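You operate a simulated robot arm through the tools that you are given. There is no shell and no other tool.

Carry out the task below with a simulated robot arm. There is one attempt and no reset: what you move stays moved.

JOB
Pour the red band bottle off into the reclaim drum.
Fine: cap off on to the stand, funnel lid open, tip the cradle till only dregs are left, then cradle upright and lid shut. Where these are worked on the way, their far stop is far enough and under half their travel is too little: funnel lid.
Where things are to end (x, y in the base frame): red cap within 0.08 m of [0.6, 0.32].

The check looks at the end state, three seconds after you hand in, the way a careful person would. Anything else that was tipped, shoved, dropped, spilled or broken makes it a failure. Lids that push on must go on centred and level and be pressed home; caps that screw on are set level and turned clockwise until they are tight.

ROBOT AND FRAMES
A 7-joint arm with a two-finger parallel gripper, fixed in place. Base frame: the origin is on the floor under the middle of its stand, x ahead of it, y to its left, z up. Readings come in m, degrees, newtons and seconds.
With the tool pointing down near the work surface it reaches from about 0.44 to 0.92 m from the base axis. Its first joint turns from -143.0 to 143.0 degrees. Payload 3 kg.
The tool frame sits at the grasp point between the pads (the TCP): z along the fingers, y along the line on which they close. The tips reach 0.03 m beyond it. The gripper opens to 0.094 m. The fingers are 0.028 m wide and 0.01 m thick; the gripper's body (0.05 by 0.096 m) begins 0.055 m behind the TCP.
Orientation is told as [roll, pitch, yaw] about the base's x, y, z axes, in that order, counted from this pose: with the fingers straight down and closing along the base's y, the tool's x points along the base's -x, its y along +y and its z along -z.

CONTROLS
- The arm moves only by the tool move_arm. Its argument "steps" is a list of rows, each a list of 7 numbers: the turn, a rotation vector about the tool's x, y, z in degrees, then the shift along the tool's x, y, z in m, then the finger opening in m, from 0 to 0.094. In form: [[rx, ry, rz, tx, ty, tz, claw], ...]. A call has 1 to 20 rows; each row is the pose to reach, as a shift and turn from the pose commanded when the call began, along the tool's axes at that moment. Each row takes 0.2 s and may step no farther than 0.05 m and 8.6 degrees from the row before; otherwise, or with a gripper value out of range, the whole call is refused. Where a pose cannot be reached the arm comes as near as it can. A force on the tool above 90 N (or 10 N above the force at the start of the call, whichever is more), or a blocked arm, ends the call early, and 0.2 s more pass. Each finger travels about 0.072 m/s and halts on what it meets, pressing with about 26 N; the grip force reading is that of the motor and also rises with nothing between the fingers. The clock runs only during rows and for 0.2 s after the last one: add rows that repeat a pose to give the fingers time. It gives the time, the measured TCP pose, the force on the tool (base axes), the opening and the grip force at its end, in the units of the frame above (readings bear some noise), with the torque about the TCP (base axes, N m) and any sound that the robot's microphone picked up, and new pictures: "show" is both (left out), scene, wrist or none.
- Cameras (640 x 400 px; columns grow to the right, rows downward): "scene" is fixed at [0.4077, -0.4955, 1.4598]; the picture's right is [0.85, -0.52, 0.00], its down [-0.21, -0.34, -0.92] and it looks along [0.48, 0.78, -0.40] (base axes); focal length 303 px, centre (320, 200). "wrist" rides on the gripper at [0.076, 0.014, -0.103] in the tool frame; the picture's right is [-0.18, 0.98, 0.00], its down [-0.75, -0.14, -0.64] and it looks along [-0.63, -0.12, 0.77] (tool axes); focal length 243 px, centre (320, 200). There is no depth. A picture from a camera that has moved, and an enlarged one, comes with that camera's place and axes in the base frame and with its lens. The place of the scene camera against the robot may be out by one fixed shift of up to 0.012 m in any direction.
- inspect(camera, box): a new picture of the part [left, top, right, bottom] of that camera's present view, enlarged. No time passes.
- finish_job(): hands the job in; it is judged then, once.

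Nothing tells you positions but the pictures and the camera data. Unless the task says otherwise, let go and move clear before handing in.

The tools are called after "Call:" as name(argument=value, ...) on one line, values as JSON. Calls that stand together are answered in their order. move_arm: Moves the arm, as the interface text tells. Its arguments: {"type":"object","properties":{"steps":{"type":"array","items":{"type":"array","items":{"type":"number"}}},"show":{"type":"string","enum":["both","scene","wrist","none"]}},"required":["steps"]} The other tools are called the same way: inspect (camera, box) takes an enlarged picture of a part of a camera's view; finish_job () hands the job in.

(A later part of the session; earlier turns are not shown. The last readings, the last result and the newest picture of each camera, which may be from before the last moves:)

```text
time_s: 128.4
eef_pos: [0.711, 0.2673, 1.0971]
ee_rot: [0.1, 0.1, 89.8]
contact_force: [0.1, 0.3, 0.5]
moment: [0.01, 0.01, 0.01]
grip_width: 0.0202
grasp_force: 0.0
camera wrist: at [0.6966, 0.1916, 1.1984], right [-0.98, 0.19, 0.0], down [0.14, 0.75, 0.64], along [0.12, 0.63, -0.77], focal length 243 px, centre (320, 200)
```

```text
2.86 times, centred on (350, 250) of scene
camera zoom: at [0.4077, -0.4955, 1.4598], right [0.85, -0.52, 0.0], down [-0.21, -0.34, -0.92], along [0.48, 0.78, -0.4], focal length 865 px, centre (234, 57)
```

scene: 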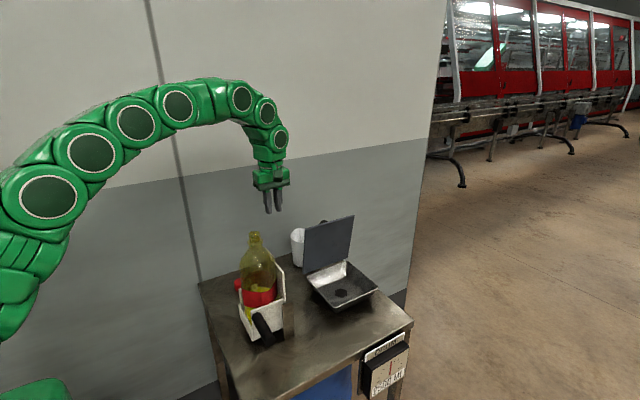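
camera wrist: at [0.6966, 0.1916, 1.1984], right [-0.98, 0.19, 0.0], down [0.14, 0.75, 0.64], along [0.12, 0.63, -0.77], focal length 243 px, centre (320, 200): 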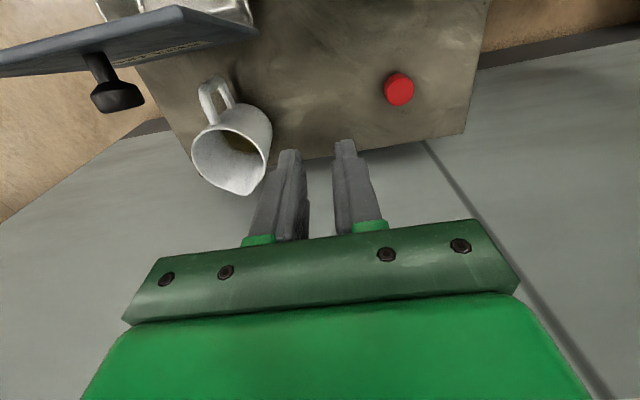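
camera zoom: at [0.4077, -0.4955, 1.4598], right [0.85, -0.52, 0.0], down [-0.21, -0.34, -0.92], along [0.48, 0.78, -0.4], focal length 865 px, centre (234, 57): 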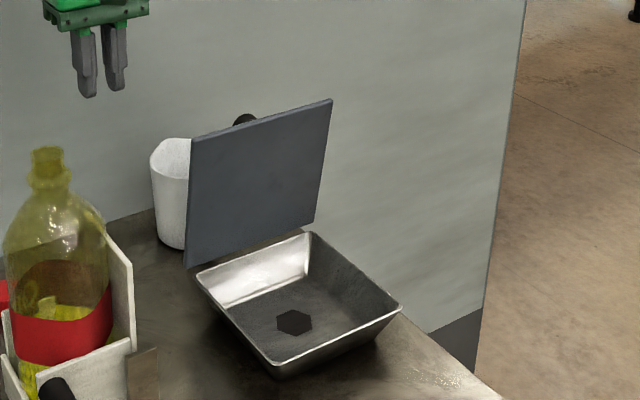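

The lid holds open on its own and the gripper is clear. Now I'll go look closely at the cradle and handle from the −y side before tipping.

Call:
move_arm(steps=[[0, 0, 0, 0.0, 0.0, -0.045, 0.04], [0, 0, 0, 0.0, 0.0, -0.09, 0.06], [0, 0, 0, 0.043, 0.012, -0.1, 0.06], [0, 0, 0, 0.086, 0.024, -0.1, 0.06], [0, 0, 0, 0.129, 0.036, -0.1, 0.06], [0, 0, 0, 0.172, 0.048, -0.1, 0.06], [0, 0, 0, 0.215, 0.06, -0.1, 0.06], [0, 0, 0, 0.258, 0.072, -0.1, 0.06], [0, 0, 0, 0.301, 0.084, -0.1, 0.06], [0, 0, 0, 0.344, 0.096, -0.1, 0.06], [0, 0, 0, 0.387, 0.108, -0.09, 0.06], [0, 0, 0, 0.387, 0.108, -0.05, 0.06], [0, 0, 0, 0.387, 0.108, -0.01, 0.06], [0, 0, 0, 0.387, 0.108, 0.03, 0.06], [0, 0, 0, 0.387, 0.108, 0.03, 0.06]])

Call:
inspect(camera="wrist", box=[180, 0, 460, 220])

Call:
inspect(camera="scene", box=[200, 220, 320, 360])

```text
time_s: 131.6
eef_pos: [0.6007, -0.1184, 1.0686]
ee_rot: [0.0, 0.0, 89.9]
contact_force: [0.2, -0.1, 0.2]
moment: [-0.04, 0.01, -0.04]
grip_width: 0.0603
grasp_force: 0.0
camera wrist: at [0.5877, -0.1947, 1.1684], right [-0.98, 0.19, 0.0], down [0.14, 0.75, 0.64], along [0.12, 0.63, -0.77], focal length 243 px, centre (320, 200)
```

scene: 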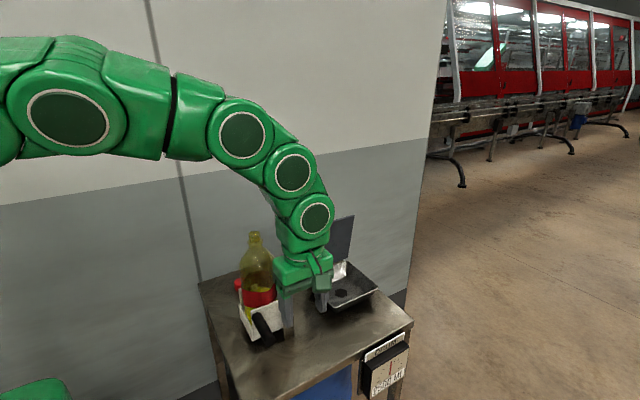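
wrist: 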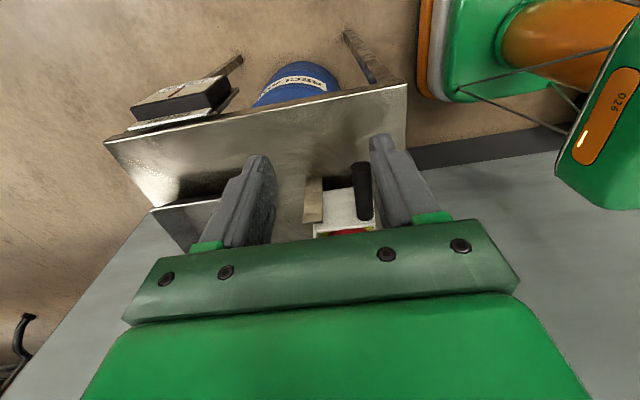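

```text
1.82 times, centred on (320, 110) of wrist
camera zoom: at [0.5877, -0.1947, 1.1684], right [-0.98, 0.19, 0.0], down [0.14, 0.75, 0.64], along [0.12, 0.63, -0.77], focal length 441 px, centre (320, 364)
```

zoom: 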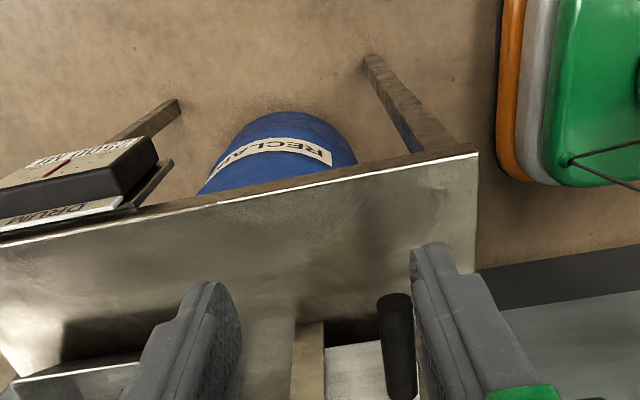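

```text
2.86 times, centred on (260, 290) of scene
camera zoom: at [0.4077, -0.4955, 1.4598], right [0.85, -0.52, 0.0], down [-0.21, -0.34, -0.92], along [0.48, 0.78, -0.4], focal length 865 px, centre (491, -57)
```

zoom: 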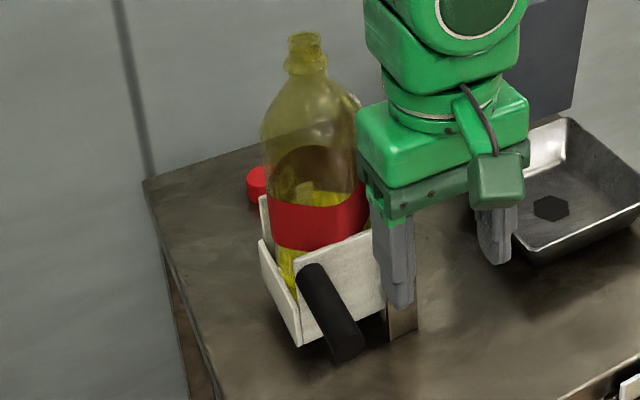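

The view is blocked by the gripper. I'll back off toward −y and tilt the wrist to look horizontally at the cradle.

Call:
move_arm(steps=[[0, -7.5, 0, 0.02, 0, -0.005, 0.06], [0, -15, 0, 0.04, 0, -0.01, 0.06], [0, -22.5, 0, 0.06, 0, -0.012, 0.06], [0, -30, 0, 0.08, 0, -0.012, 0.06], [0, -30, 0, 0.08, 0, -0.012, 0.06]])

Call:
inspect(camera="wrist", box=[220, 60, 420, 230])

```text
time_s: 132.8
eef_pos: [0.6009, -0.1986, 1.079]
ee_rot: [0.0, -30.1, 90.0]
contact_force: [-0.3, 0.2, 0.2]
moment: [0.01, -0.02, -0.02]
grip_width: 0.0599
grasp_force: 0.0
camera wrist: at [0.5876, -0.3155, 1.1282], right [-0.98, 0.16, 0.09], down [0.14, 0.33, 0.93], along [0.12, 0.93, -0.35], focal length 243 px, centre (320, 200)
```

scene: 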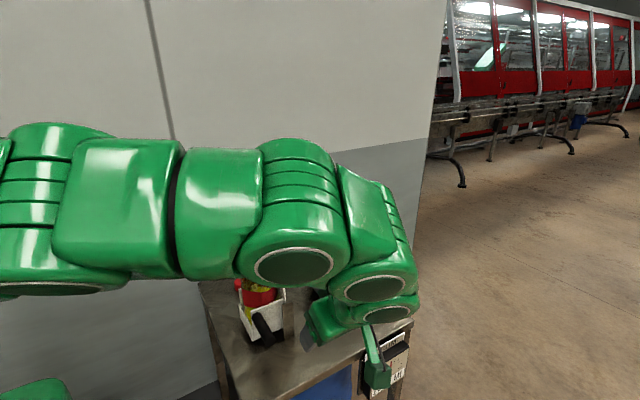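
wrist: 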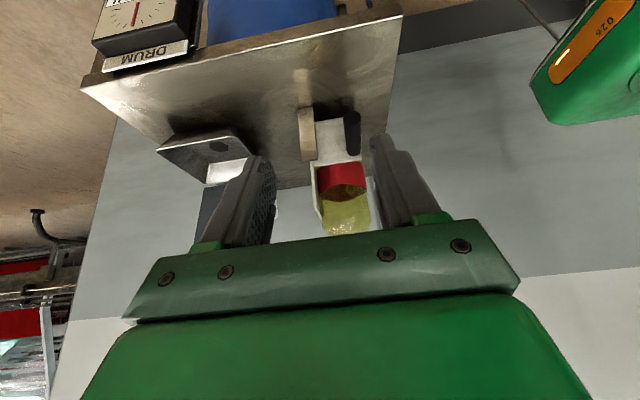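

```text
2.35 times, centred on (320, 145) of wrist
camera zoom: at [0.5876, -0.3155, 1.1282], right [-0.98, 0.16, 0.09], down [0.14, 0.33, 0.93], along [0.12, 0.93, -0.35], focal length 571 px, centre (320, 329)
```

zoom: 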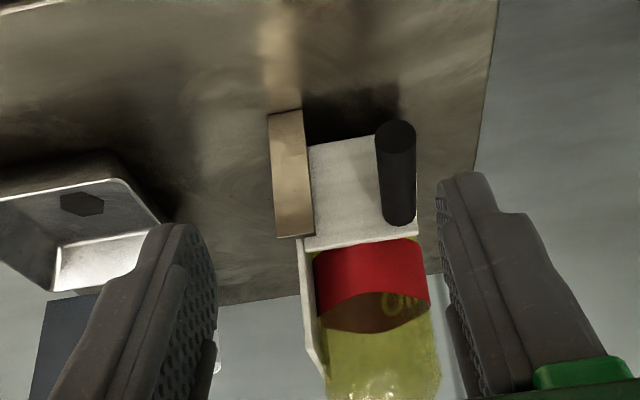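

I can now see the cradle clearly: handle axis at x≈0.566, z≈0.90, y from −0.02 to 0.066, pivot bracket top at x≈0.647, z≈0.91. I'll move above the handle with the fingers down, closing along x.

Call:
move_arm(steps=[[0, 5, 0, -0.022, 0.006, 0.028, 0.07], [0, 10, 0, -0.044, 0.012, 0.056, 0.07], [0, 15, 0, -0.066, 0.018, 0.084, 0.07], [0, 20, 0, -0.088, 0.024, 0.112, 0.07], [0, 25, 0, -0.11, 0.03, 0.14, 0.07], [0, 30, 0, -0.1322, 0.035, 0.1679, 0.07], [0, 30, 0, -0.1322, 0.035, 0.1679, 0.07]])

Call:
inspect(camera="wrist", box=[200, 40, 440, 220])

Call:
inspect(camera="scene", box=[200, 220, 320, 360])

```text
time_s: 134.4
eef_pos: [0.5661, -0.0012, 1.0006]
ee_rot: [-0.1, 0.1, 89.8]
contact_force: [-0.8, 0.2, -0.9]
moment: [0.01, 0.0, 0.01]
grip_width: 0.0699
grasp_force: 0.0
camera wrist: at [0.5533, -0.0762, 1.1013], right [-0.98, 0.19, 0.0], down [0.14, 0.75, 0.64], along [0.12, 0.63, -0.77], focal length 243 px, centre (320, 200)
```

scene: 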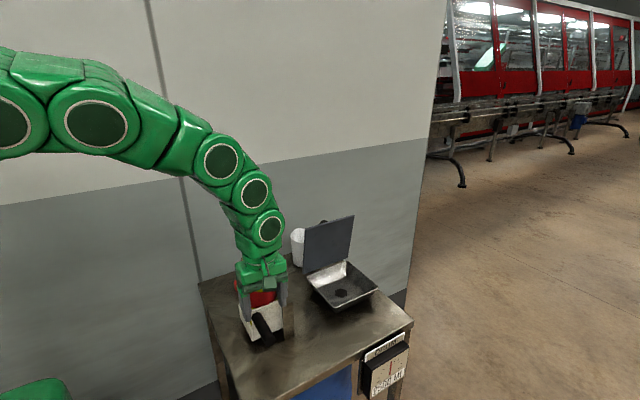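
wrist: 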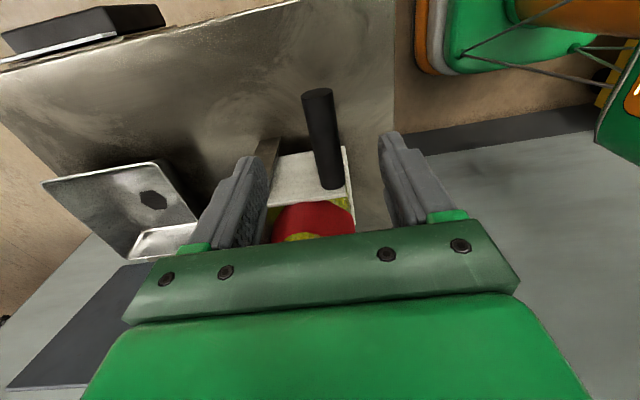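

```text
2.22 times, centred on (320, 130) of wrist
camera zoom: at [0.5533, -0.0762, 1.1013], right [-0.98, 0.19, 0.0], down [0.14, 0.75, 0.64], along [0.12, 0.63, -0.77], focal length 539 px, centre (320, 356)
```

zoom: 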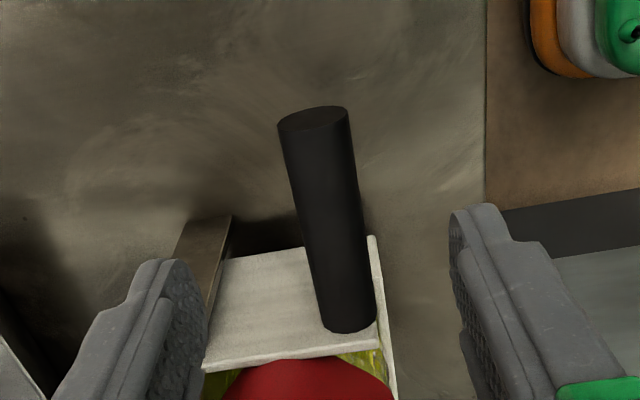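

```text
2.86 times, centred on (260, 290) of scene
camera zoom: at [0.4077, -0.4955, 1.4598], right [0.85, -0.52, 0.0], down [-0.21, -0.34, -0.92], along [0.48, 0.78, -0.4], focal length 865 px, centre (491, -57)
```

zoom: 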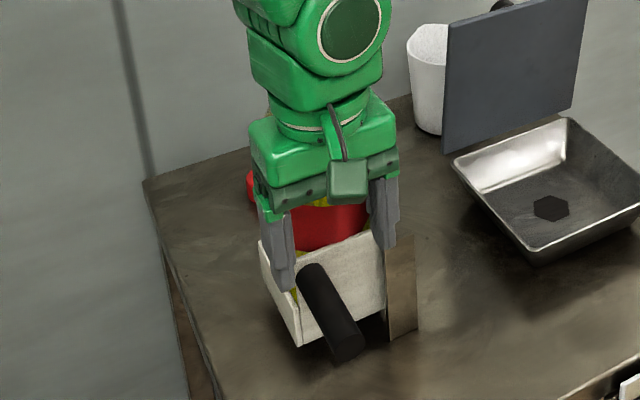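

The handle is at (0.567, −0.019…0.07, 0.90), and the gripper is centred above it. I'll lower and close on it.

Call:
move_arm(steps=[[0, 0, 0, 0, -0.001, 0.03, 0.07], [0, 0, 0, 0, -0.001, 0.06, 0.07], [0, 0, 0, 0, -0.001, 0.085, 0.07], [0, 0, 0, 0, -0.001, 0.095, 0.07], [0, 0, 0, 0, -0.001, 0.095, 0.045], [0, 0, 0, 0, -0.001, 0.095, 0.025], [0, 0, 0, 0, -0.001, 0.095, 0.015], [0, 0, 0, 0, -0.001, 0.095, 0.015]])

Call:
inspect(camera="scene", box=[200, 220, 320, 360])

```text
time_s: 136.2
eef_pos: [0.5666, -0.0011, 0.9045]
ee_rot: [0.0, 0.0, 90.0]
contact_force: [-24.3, -2.1, 5.4]
moment: [-0.07, 0.13, -0.01]
grip_width: 0.0297
grasp_force: 45.3
camera wrist: at [0.5529, -0.077, 1.0058], right [-0.98, 0.18, 0.0], down [0.14, 0.75, 0.64], along [0.12, 0.63, -0.77], focal length 243 px, centre (320, 200)
```

scene: 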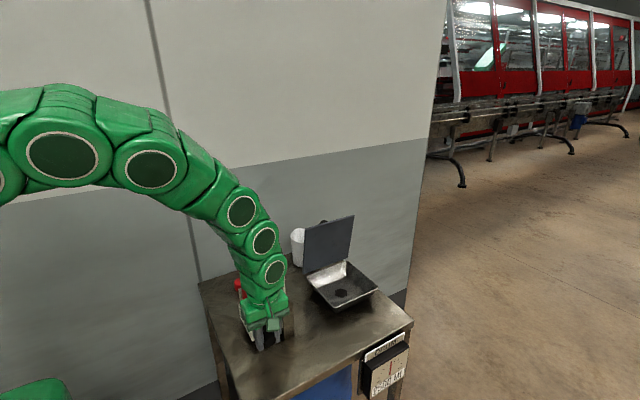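
wrist: 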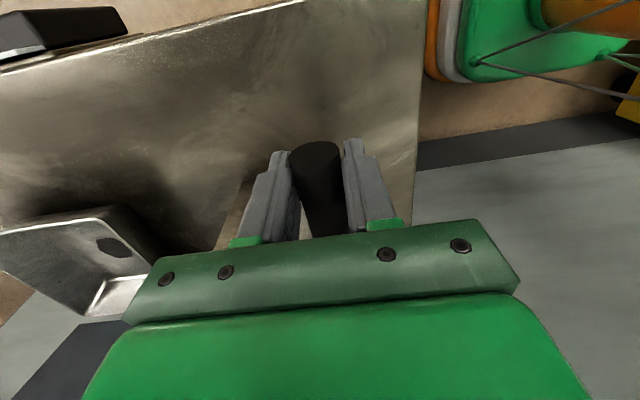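

```text
2.86 times, centred on (260, 290) of scene
camera zoom: at [0.4077, -0.4955, 1.4598], right [0.85, -0.52, 0.0], down [-0.21, -0.34, -0.92], along [0.48, 0.78, -0.4], focal length 865 px, centre (491, -57)
```

zoom: 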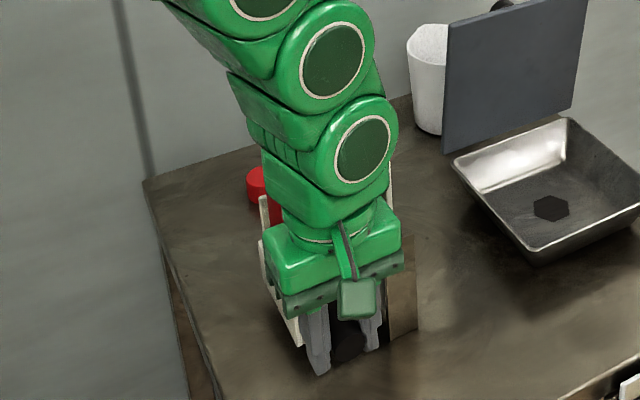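

The handle is gripped (0.0297). I'll ease the side load and begin rotating the cradle by ~10° on an assumed pivot at (0.647, 0.895), checking forces.

Call:
move_arm(steps=[[0, 0, 0, 0, 0.001, 0, 0.015], [0, 0, 0, 0, 0.0003, -0.007, 0.015], [0, 0, 0, 0, -0.0011, -0.014, 0.015], [0, 0, 0, 0, -0.0011, -0.014, 0.015]])

Call:
inspect(camera="scene", box=[200, 220, 320, 360])

```text
time_s: 137.2
eef_pos: [0.5664, -0.0008, 0.9185]
ee_rot: [0.2, 0.0, 90.1]
contact_force: [-31.1, -3.8, -3.9]
moment: [0.02, 0.59, 0.1]
grip_width: 0.0257
grasp_force: 44.8
camera wrist: at [0.5536, -0.0762, 1.0204], right [-0.98, 0.18, 0.0], down [0.14, 0.75, 0.64], along [0.12, 0.63, -0.77], focal length 243 px, centre (320, 200)
```

scene: 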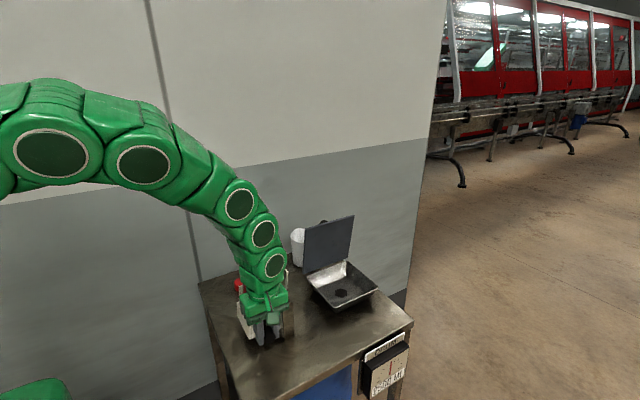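
wrist: 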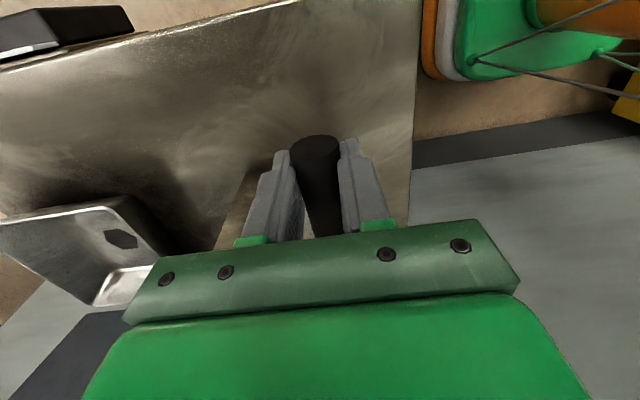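

```text
2.86 times, centred on (260, 290) of scene
camera zoom: at [0.4077, -0.4955, 1.4598], right [0.85, -0.52, 0.0], down [-0.21, -0.34, -0.92], along [0.48, 0.78, -0.4], focal length 865 px, centre (491, -57)
```

zoom: 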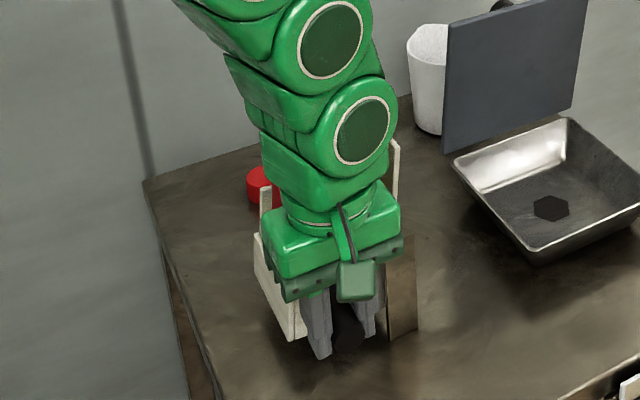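

There's a −31 N side force, so the handle centre is a bit toward −x of the tool. I'll shift −x by 2 mm and recheck.

Call:
move_arm(steps=[[0, 0, 0, 0, 0.001, 0, 0.015], [0, 0, 0, 0, 0.002, 0, 0.015], [0, 0, 0, 0, 0.002, 0, 0.015]], show="wrist")

Call:
inspect(camera="wrist", box=[240, 100, 400, 240])

```text
time_s: 138.0
eef_pos: [0.5652, 0.0, 0.9201]
ee_rot: [-0.2, -0.1, 90.0]
contact_force: [-8.2, 3.1, -4.5]
moment: [-0.04, 0.21, 0.23]
grip_width: 0.0259
grasp_force: 44.7
camera wrist: at [0.5529, -0.0763, 1.0207], right [-0.98, 0.18, 0.0], down [0.14, 0.75, 0.64], along [0.12, 0.63, -0.77], focal length 243 px, centre (320, 200)
```

wrist: 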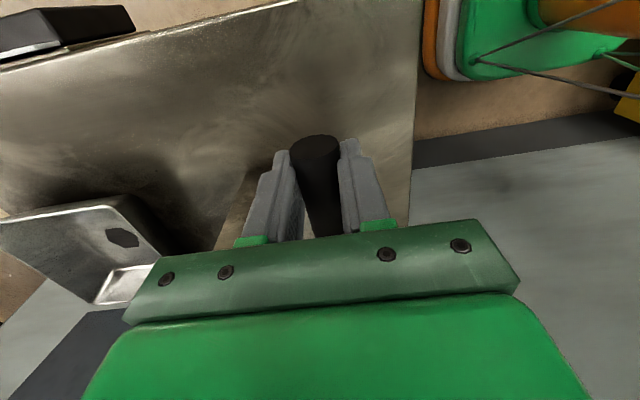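

```text
2.86 times, centred on (320, 170) of wrist
camera zoom: at [0.5529, -0.0763, 1.0207], right [-0.98, 0.18, 0.0], down [0.14, 0.75, 0.64], along [0.12, 0.63, -0.77], focal length 693 px, centre (320, 286)
```

zoom: 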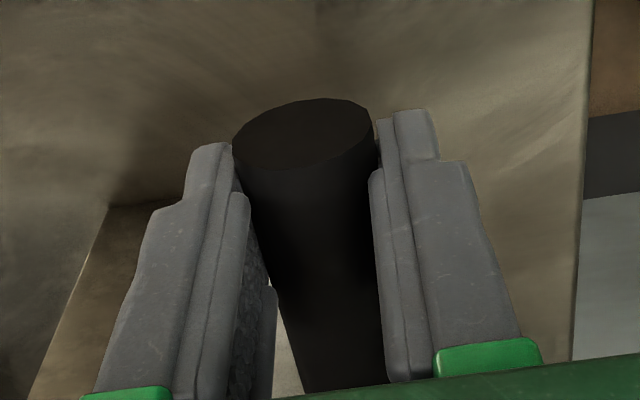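

The handle rose only ~8 mm while the tool rose 16 mm, so the pads slid. I'll regrip lower, with the handle deeper between the pads, and then move more slowly.

Call:
move_arm(steps=[[0, 0, 0, 0, 0, 0, 0.03], [0, 0, 0, 0, 0, 0, 0.042], [0, 0, 0, 0, 0, 0.01, 0.042], [0, 0, 0, 0, 0, 0.019, 0.042], [0, 0, 0, 0, 0, 0.019, 0.03], [0, 0, 0, 0, 0, 0.019, 0.015], [0, 0, 0, 0, 0, 0.019, 0.01], [0, 0, 0, 0, 0, 0.019, 0.01]], show="wrist")

Call:
inspect(camera="wrist", box=[240, 100, 400, 240])

```text
time_s: 139.8
eef_pos: [0.5675, 0.0001, 0.9004]
ee_rot: [0.0, 0.0, 89.9]
contact_force: [5.3, -1.2, -7.6]
moment: [0.19, 0.25, -0.02]
grip_width: 0.0304
grasp_force: 44.6
camera wrist: at [0.553, -0.076, 1.0015], right [-0.98, 0.19, 0.0], down [0.14, 0.75, 0.64], along [0.12, 0.63, -0.77], focal length 243 px, centre (320, 200)
```

wrist: 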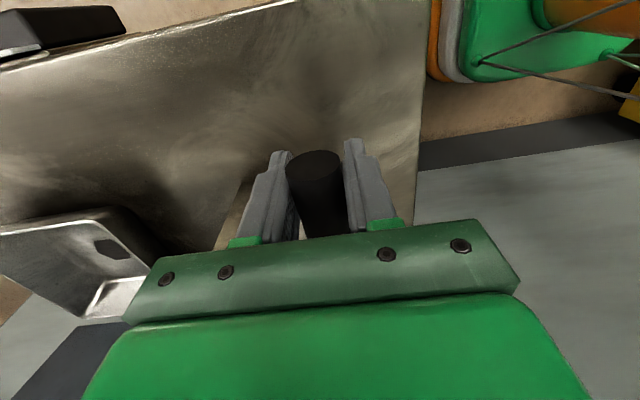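

```text
2.86 times, centred on (320, 170) of wrist
camera zoom: at [0.553, -0.076, 1.0015], right [-0.98, 0.19, 0.0], down [0.14, 0.75, 0.64], along [0.12, 0.63, -0.77], focal length 693 px, centre (320, 286)
```

zoom: 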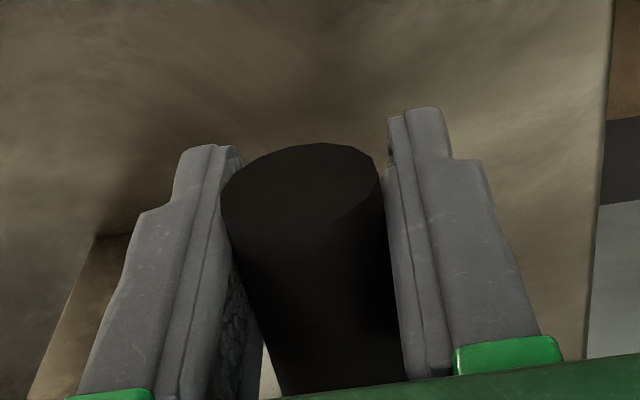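

The cradle held its position (about 6° tipped) and the handle is now deep in the pads. I'll move slowly along the arc and check for slip.

Call:
move_arm(steps=[[0, 0, 0, 0, -0.0004, -0.002, 0.01], [0, 0, 0, 0, -0.0008, -0.0041, 0.01], [0, 0, 0, 0, -0.0013, -0.0062, 0.01], [0, 0, 0, 0, -0.0018, -0.0082, 0.01], [0, 0, 0, 0, -0.0024, -0.0103, 0.01], [0, 0, 0, 0, -0.003, -0.0123, 0.01], [0, 0, 0, 0, -0.0037, -0.0143, 0.01], [0, 0, 0, 0, -0.0044, -0.0163, 0.01]])

Call:
inspect(camera="wrist", box=[240, 100, 400, 240])

Call:
inspect(camera="scene", box=[200, 220, 320, 360])

```text
time_s: 141.6
eef_pos: [0.5682, 0.0003, 0.9166]
ee_rot: [0.3, 0.0, 89.9]
contact_force: [-36.3, 10.9, -0.8]
moment: [-0.35, 0.09, -0.02]
grip_width: 0.0302
grasp_force: 44.6
camera wrist: at [0.5561, -0.076, 1.018], right [-0.98, 0.19, 0.0], down [0.14, 0.75, 0.64], along [0.12, 0.63, -0.77], focal length 243 px, centre (320, 200)
```

scene: 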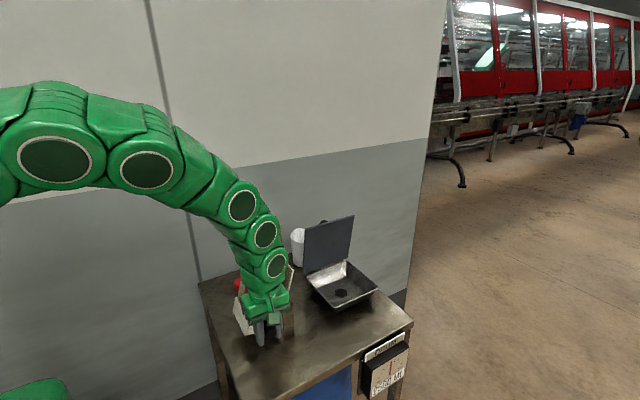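
wrist: 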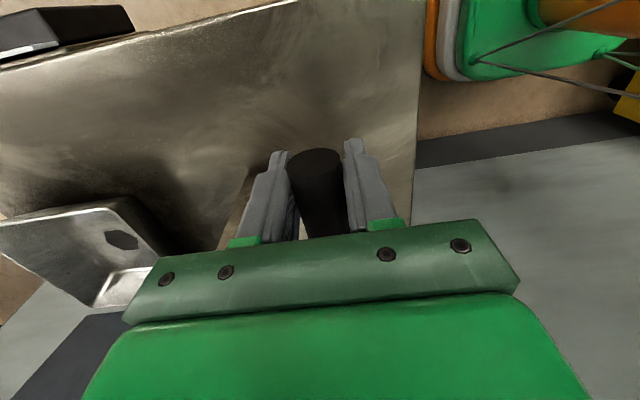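

```text
2.86 times, centred on (320, 170) of wrist
camera zoom: at [0.5561, -0.076, 1.018], right [-0.98, 0.19, 0.0], down [0.14, 0.75, 0.64], along [0.12, 0.63, -0.77], focal length 693 px, centre (320, 286)
```

zoom: 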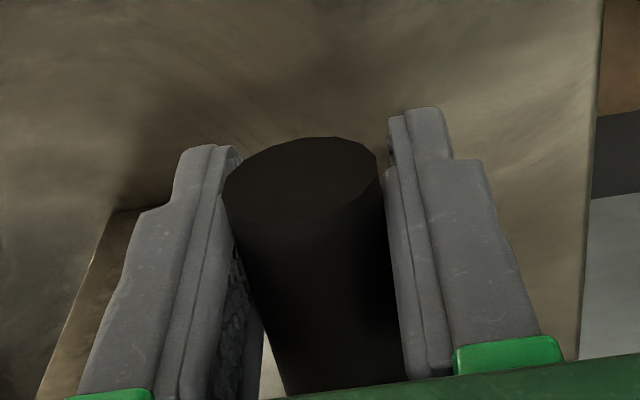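

```text
2.86 times, centred on (260, 290) of scene
camera zoom: at [0.4077, -0.4955, 1.4598], right [0.85, -0.52, 0.0], down [-0.21, -0.34, -0.92], along [0.48, 0.78, -0.4], focal length 865 px, centre (491, -57)
```

zoom: 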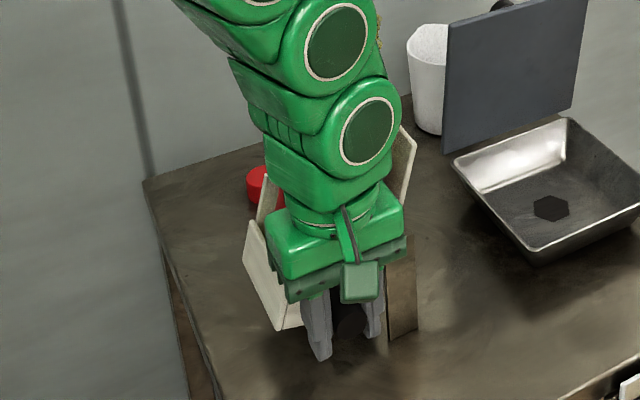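

No slip now, and the cradle is rotating (~14°). The side force tells me the pivot is higher (z≈0.914), so I'll correct the arc and continue to about 44°.

Call:
move_arm(steps=[[0, 0, 0, 0, 0.002, -0.002, 0.01], [0, 0, 0, 0, 0.0036, -0.0041, 0.01], [0, 0, 0, 0, 0.0029, -0.0083, 0.01], [0, 0, 0, 0, 0.0021, -0.0124, 0.01], [0, 0, 0, 0, 0.001, -0.0165, 0.01], [0, 0, 0, 0, -0.0003, -0.0205, 0.01], [0, 0, 0, 0, -0.0019, -0.0245, 0.01], [0, 0, 0, 0, -0.0036, -0.0284, 0.01], [0, 0, 0, 0, -0.0055, -0.0322, 0.01], [0, 0, 0, 0, -0.0076, -0.0358, 0.01], [0, 0, 0, 0, -0.0099, -0.0394, 0.01]])

Call:
inspect(camera="wrist", box=[240, 100, 400, 240])

Call:
inspect(camera="scene", box=[200, 200, 360, 360])

```text
time_s: 144.0
eef_pos: [0.5792, -0.0005, 0.9567]
ee_rot: [0.2, 0.0, 89.9]
contact_force: [-28.9, -9.6, 1.0]
moment: [-0.27, 0.72, 0.21]
grip_width: 0.0256
grasp_force: 45.1
camera wrist: at [0.5657, -0.0762, 1.0572], right [-0.98, 0.19, 0.0], down [0.14, 0.75, 0.64], along [0.12, 0.63, -0.77], focal length 243 px, centre (320, 200)
```

scene: 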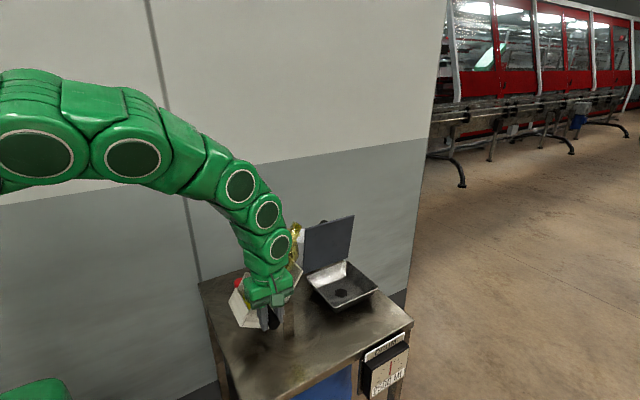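
wrist: 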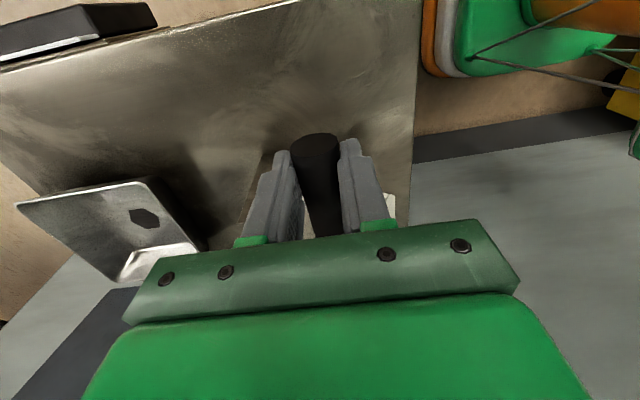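

```text
2.86 times, centred on (320, 170) of wrist
camera zoom: at [0.5657, -0.0762, 1.0572], right [-0.98, 0.19, 0.0], down [0.14, 0.75, 0.64], along [0.12, 0.63, -0.77], focal length 693 px, centre (320, 286)
```

zoom: 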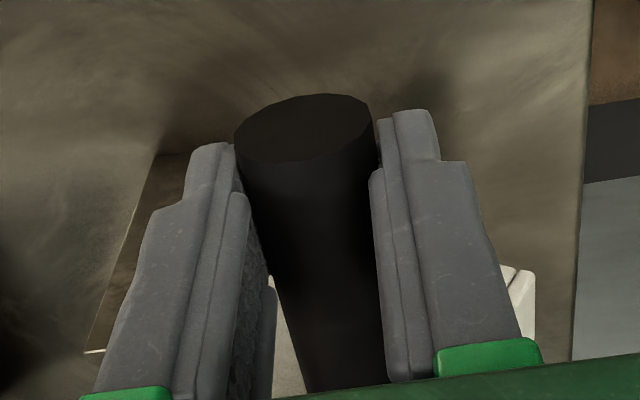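

```text
2.50 times, centred on (280, 280) of scene
camera zoom: at [0.4077, -0.4955, 1.4598], right [0.85, -0.52, 0.0], down [-0.21, -0.34, -0.92], along [0.48, 0.78, -0.4], focal length 757 px, centre (420, 0)
```

zoom: 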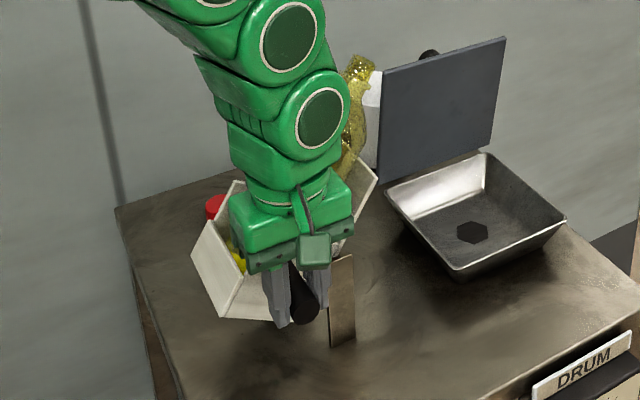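

Because the handle rotates inside the flat pads, it rolls down toward the tips. Since the cradle holds itself by friction, I'll regrip with the tool leaned forward and then rotate the tool together with the cradle so there's no relative rolling.

Call:
move_arm(steps=[[0, 0, 0, 0, 0.001, 0, 0.04], [0, 0, 0, 0, 0.002, 0, 0.065], [0, 0, 0, 0, 0.0023, 0, 0.065], [7, 0, 0, 0, 0.0023, 0.003, 0.065], [14, 0, 0, 0, 0.0023, 0.006, 0.065], [21, 0, 0, 0, 0.0023, 0.009, 0.065], [28, 0, 0, 0, 0.0023, 0.012, 0.065], [35, 0, 0, 0, 0.0023, 0.0137, 0.065], [35, 0, 0, 0, 0.0023, 0.0137, 0.065]])

Call:
inspect(camera="wrist", box=[240, 100, 400, 240])

Call:
inspect(camera="scene", box=[200, 200, 360, 360])

```text
time_s: 146.0
eef_pos: [0.5782, -0.0002, 0.9437]
ee_rot: [-35.1, 0.0, 89.9]
contact_force: [-0.7, 0.1, -1.2]
moment: [0.0, -0.01, 0.01]
grip_width: 0.0652
grasp_force: 0.0
camera wrist: at [0.5088, -0.0762, 1.0169], right [-0.8, 0.18, -0.56], down [-0.25, 0.75, 0.61], along [0.54, 0.63, -0.56], focal length 243 px, centre (320, 200)
```

scene: 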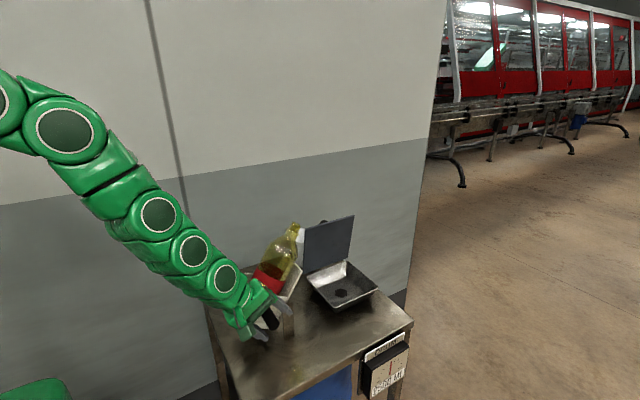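
wrist: 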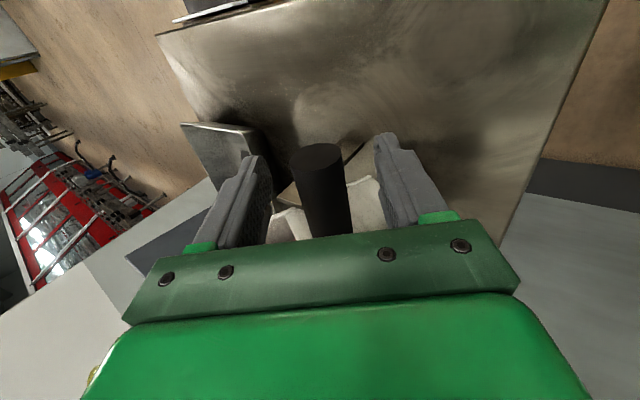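

```text
2.86 times, centred on (320, 170) of wrist
camera zoom: at [0.5088, -0.0762, 1.0169], right [-0.8, 0.18, -0.56], down [-0.25, 0.75, 0.61], along [0.54, 0.63, -0.56], focal length 693 px, centre (320, 286)
```

zoom: 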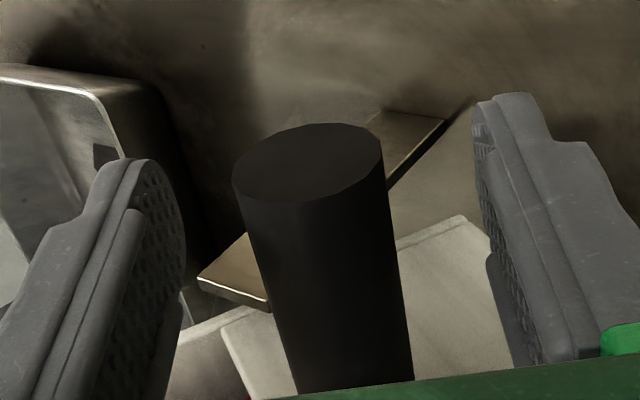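

```text
2.50 times, centred on (280, 280) of scene
camera zoom: at [0.4077, -0.4955, 1.4598], right [0.85, -0.52, 0.0], down [-0.21, -0.34, -0.92], along [0.48, 0.78, -0.4], focal length 757 px, centre (420, 0)
```

zoom: 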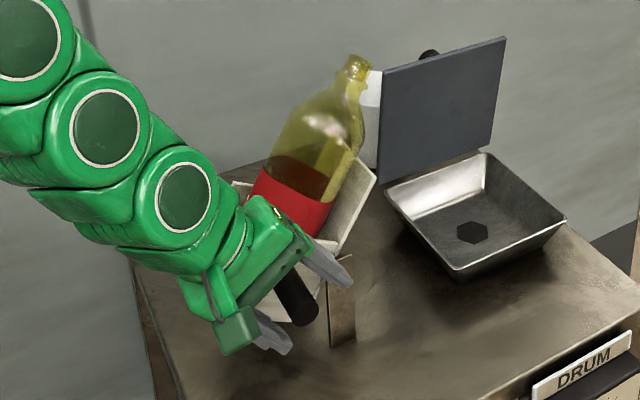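

The cradle holds itself at about 35° tip, and the leaned-forward tool brackets the handle well. I'll close and rotate the tool with the cradle about the pivot, first by 24°.

Call:
move_arm(steps=[[0, 0, 0, 0, 0, 0, 0.04], [0, 0, 0, 0, 0, 0, 0.02], [0, 0, 0, 0, 0, 0, 0.01], [0, 0, 0, 0, 0, 0, 0.01], [-4, 0, 0, 0, -0.0052, -0.0017, 0.01], [-8, 0, 0, 0, -0.0106, -0.0031, 0.01], [-12, 0, 0, 0, -0.016, -0.0041, 0.01], [-16, 0, 0, 0, -0.0214, -0.0047, 0.01], [-20, 0, 0, 0, -0.0269, -0.005, 0.01], [-24, 0, 0, 0, -0.0324, -0.0048, 0.01], [-24, 0, 0, 0, -0.0324, -0.0048, 0.01]])

Call:
inspect(camera="wrist", box=[240, 100, 400, 240])

Call:
inspect(camera="scene", box=[200, 200, 360, 360])

```text
time_s: 148.4
eef_pos: [0.6025, -0.0007, 0.9649]
ee_rot: [-11.1, 0.0, 90.0]
contact_force: [-2.6, -1.3, 6.9]
moment: [0.14, -0.07, 0.04]
grip_width: 0.0303
grasp_force: 45.2
camera wrist: at [0.5701, -0.0759, 1.0625], right [-0.96, 0.18, -0.19], down [0.01, 0.75, 0.66], along [0.26, 0.63, -0.73], focal length 243 px, centre (320, 200)
```

scene: 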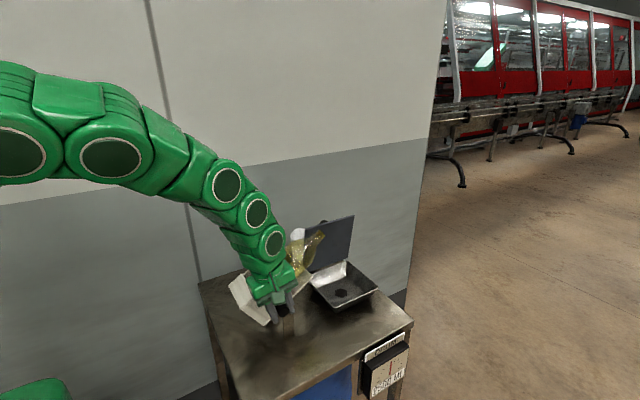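
wrist: 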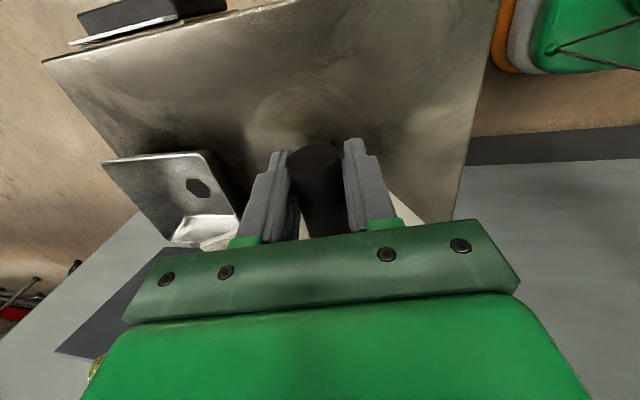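

```text
2.86 times, centred on (320, 170) of wrist
camera zoom: at [0.5701, -0.0759, 1.0625], right [-0.96, 0.18, -0.19], down [0.01, 0.75, 0.66], along [0.26, 0.63, -0.73], focal length 693 px, centre (320, 286)
```

zoom: 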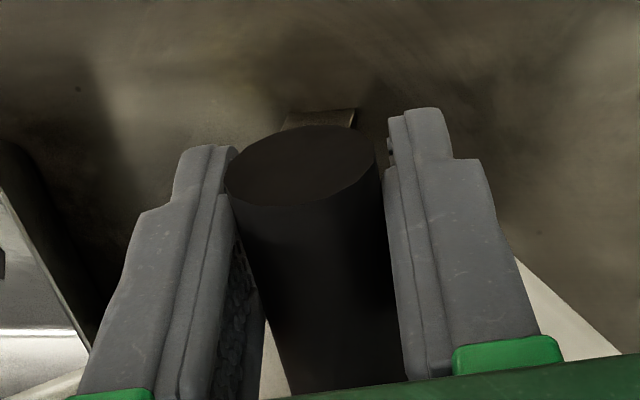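

```text
2.50 times, centred on (280, 280) of scene
camera zoom: at [0.4077, -0.4955, 1.4598], right [0.85, -0.52, 0.0], down [-0.21, -0.34, -0.92], along [0.48, 0.78, -0.4], focal length 757 px, centre (420, 0)
```

zoom: 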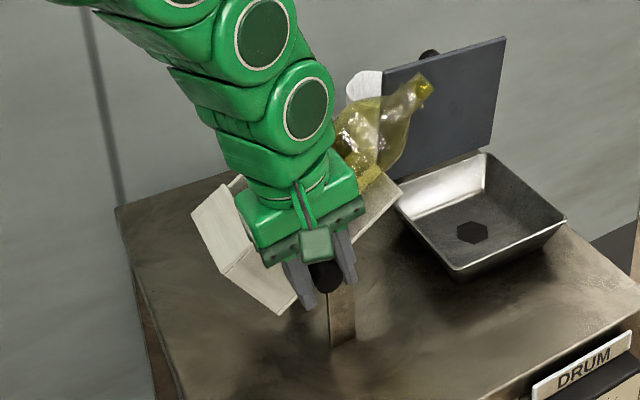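

Rigid-follow works well: low forces, no slip, and the mouth is heading over the funnel at (0.79, 0.12, 1.04). I'll continue more slowly to about 72° and watch the stream.

Call:
move_arm(steps=[[-2, 0, 0, 0, -0.0026, -0.0009, 0.01], [-4, 0, 0, 0, -0.0052, -0.0017, 0.01], [-6, 0, 0, 0, -0.0078, -0.0024, 0.01], [-8, 0, 0, 0, -0.0105, -0.0031, 0.01], [-10, 0, 0, 0, -0.0132, -0.0036, 0.01], [-12, 0, 0, 0, -0.016, -0.004, 0.01], [-14, 0, 0, 0, -0.0187, -0.0044, 0.01], [-16, 0, 0, 0, -0.0214, -0.0047, 0.01]])

Call:
inspect(camera="scene", box=[220, 200, 400, 360])

```text
time_s: 150.2
eef_pos: [0.6234, 0.0007, 0.9728]
ee_rot: [4.9, 0.1, 89.9]
contact_force: [-15.8, 14.7, 20.1]
moment: [-0.36, 0.3, 0.19]
grip_width: 0.0303
grasp_force: 45.2
camera wrist: at [0.6181, -0.0761, 1.0758], right [-0.98, 0.19, 0.08], down [0.2, 0.75, 0.63], along [0.05, 0.63, -0.77], focal length 243 px, centre (320, 200)
```

scene: 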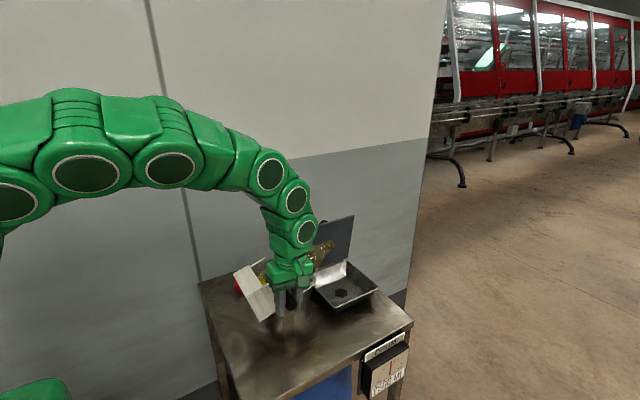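
wrist: 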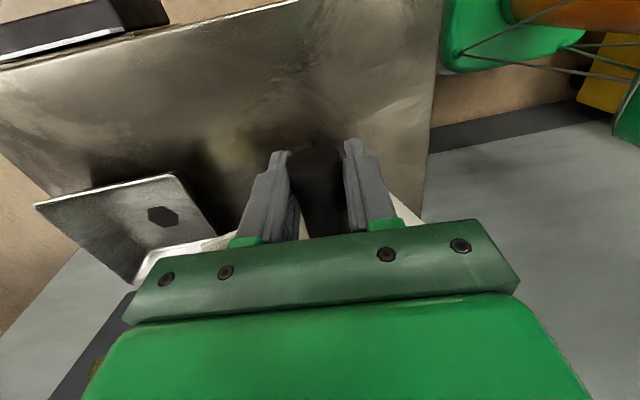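

```text
2.50 times, centred on (310, 280) of scene
camera zoom: at [0.4077, -0.4955, 1.4598], right [0.85, -0.52, 0.0], down [-0.21, -0.34, -0.92], along [0.48, 0.78, -0.4], focal length 757 px, centre (345, 0)
```

zoom: 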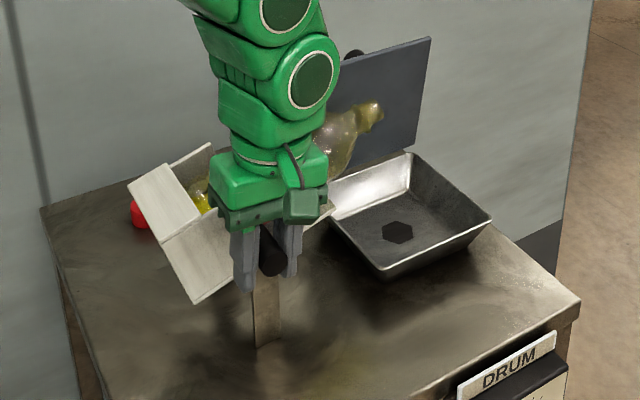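

Bottle is at ~72°, all stable, with a small outward radial force suggesting a slightly larger radius. I'll inspect the tabletop's yellowish patch, then continue.

Call:
inspect(camera="scene", box=[240, 310, 380, 400])

Call:
inspect(camera="scene", box=[290, 220, 370, 300])

```text
4.44 times, centred on (310, 355) of scene
camera zoom: at [0.4077, -0.4955, 1.4598], right [0.85, -0.52, 0.0], down [-0.21, -0.34, -0.92], along [0.48, 0.78, -0.4], focal length 1346 px, centre (364, -489)
```

zoom: 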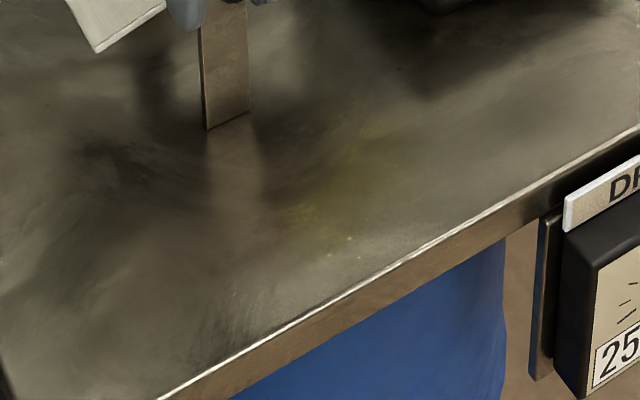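

```text
5.00 times, centred on (330, 260) of scene
camera zoom: at [0.4077, -0.4955, 1.4598], right [0.85, -0.52, 0.0], down [-0.21, -0.34, -0.92], along [0.48, 0.78, -0.4], focal length 1514 px, centre (270, -100)
```

zoom: 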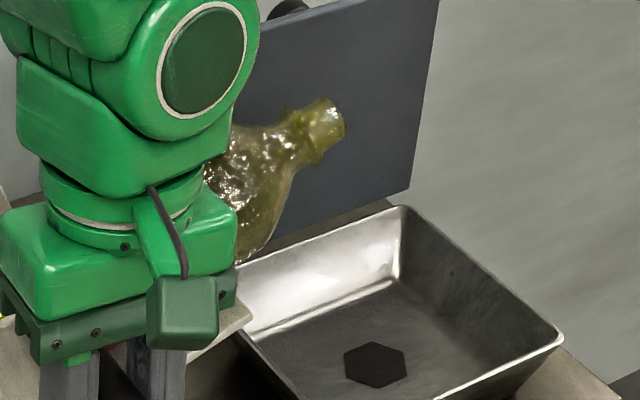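

The yellow tint is just the bottle's reflection in the metal. I'll continue tipping slowly toward ~87°.

Call:
move_arm(steps=[[-2, 0, 0, 0, -0.0025, -0.0019, 0.01], [-4, 0, 0, 0, -0.005, -0.0037, 0.01], [-6, 0, 0, 0, -0.0077, -0.0044, 0.01], [-8, 0, 0, 0, -0.0104, -0.005, 0.01], [-10, 0, 0, 0, -0.013, -0.0057, 0.01], [-12, 0, 0, 0, -0.0157, -0.0061, 0.01], [-14, 0, 0, 0, -0.0185, -0.0065, 0.01], [-16, 0, 0, 0, -0.0212, -0.0067, 0.01], [-16, 0, 0, 0, -0.0212, -0.0067, 0.01]])

Call:
inspect(camera="scene", box=[220, 200, 400, 360])

Call:
inspect(camera="scene", box=[290, 220, 370, 300])

```text
time_s: 152.2
eef_pos: [0.6447, -0.0006, 0.9793]
ee_rot: [20.8, 0.0, 90.1]
contact_force: [-5.5, 0.1, 0.1]
moment: [0.24, 0.39, 0.0]
grip_width: 0.0303
grasp_force: 44.8
camera wrist: at [0.6684, -0.0767, 1.0785], right [-0.92, 0.18, 0.35], down [0.36, 0.75, 0.55], along [-0.16, 0.63, -0.76], focal length 243 px, centre (320, 200)
```

scene: 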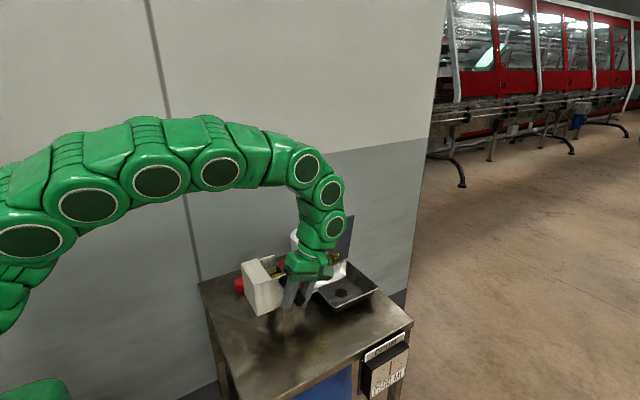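
wrist: 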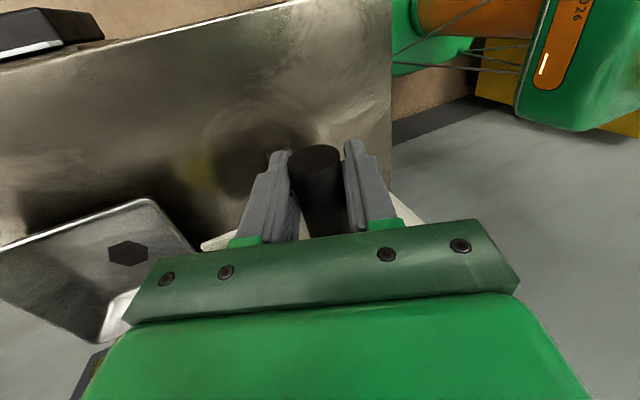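

```text
2.50 times, centred on (310, 280) of scene
camera zoom: at [0.4077, -0.4955, 1.4598], right [0.85, -0.52, 0.0], down [-0.21, -0.34, -0.92], along [0.48, 0.78, -0.4], focal length 757 px, centre (345, 0)
```

zoom: 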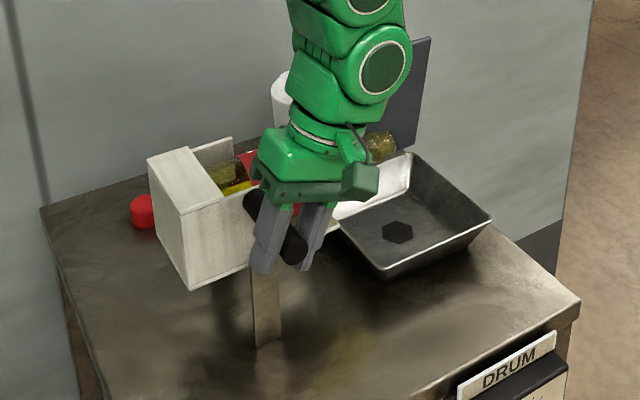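

```text
5.00 times, centred on (330, 260) of scene
camera zoom: at [0.4077, -0.4955, 1.4598], right [0.85, -0.52, 0.0], down [-0.21, -0.34, -0.92], along [0.48, 0.78, -0.4], focal length 1514 px, centre (270, -100)
```

zoom: 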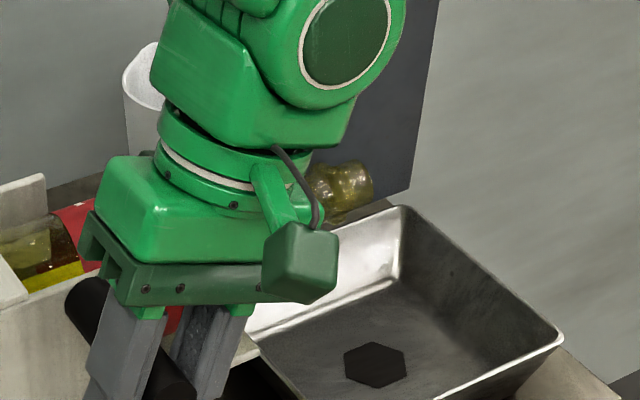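

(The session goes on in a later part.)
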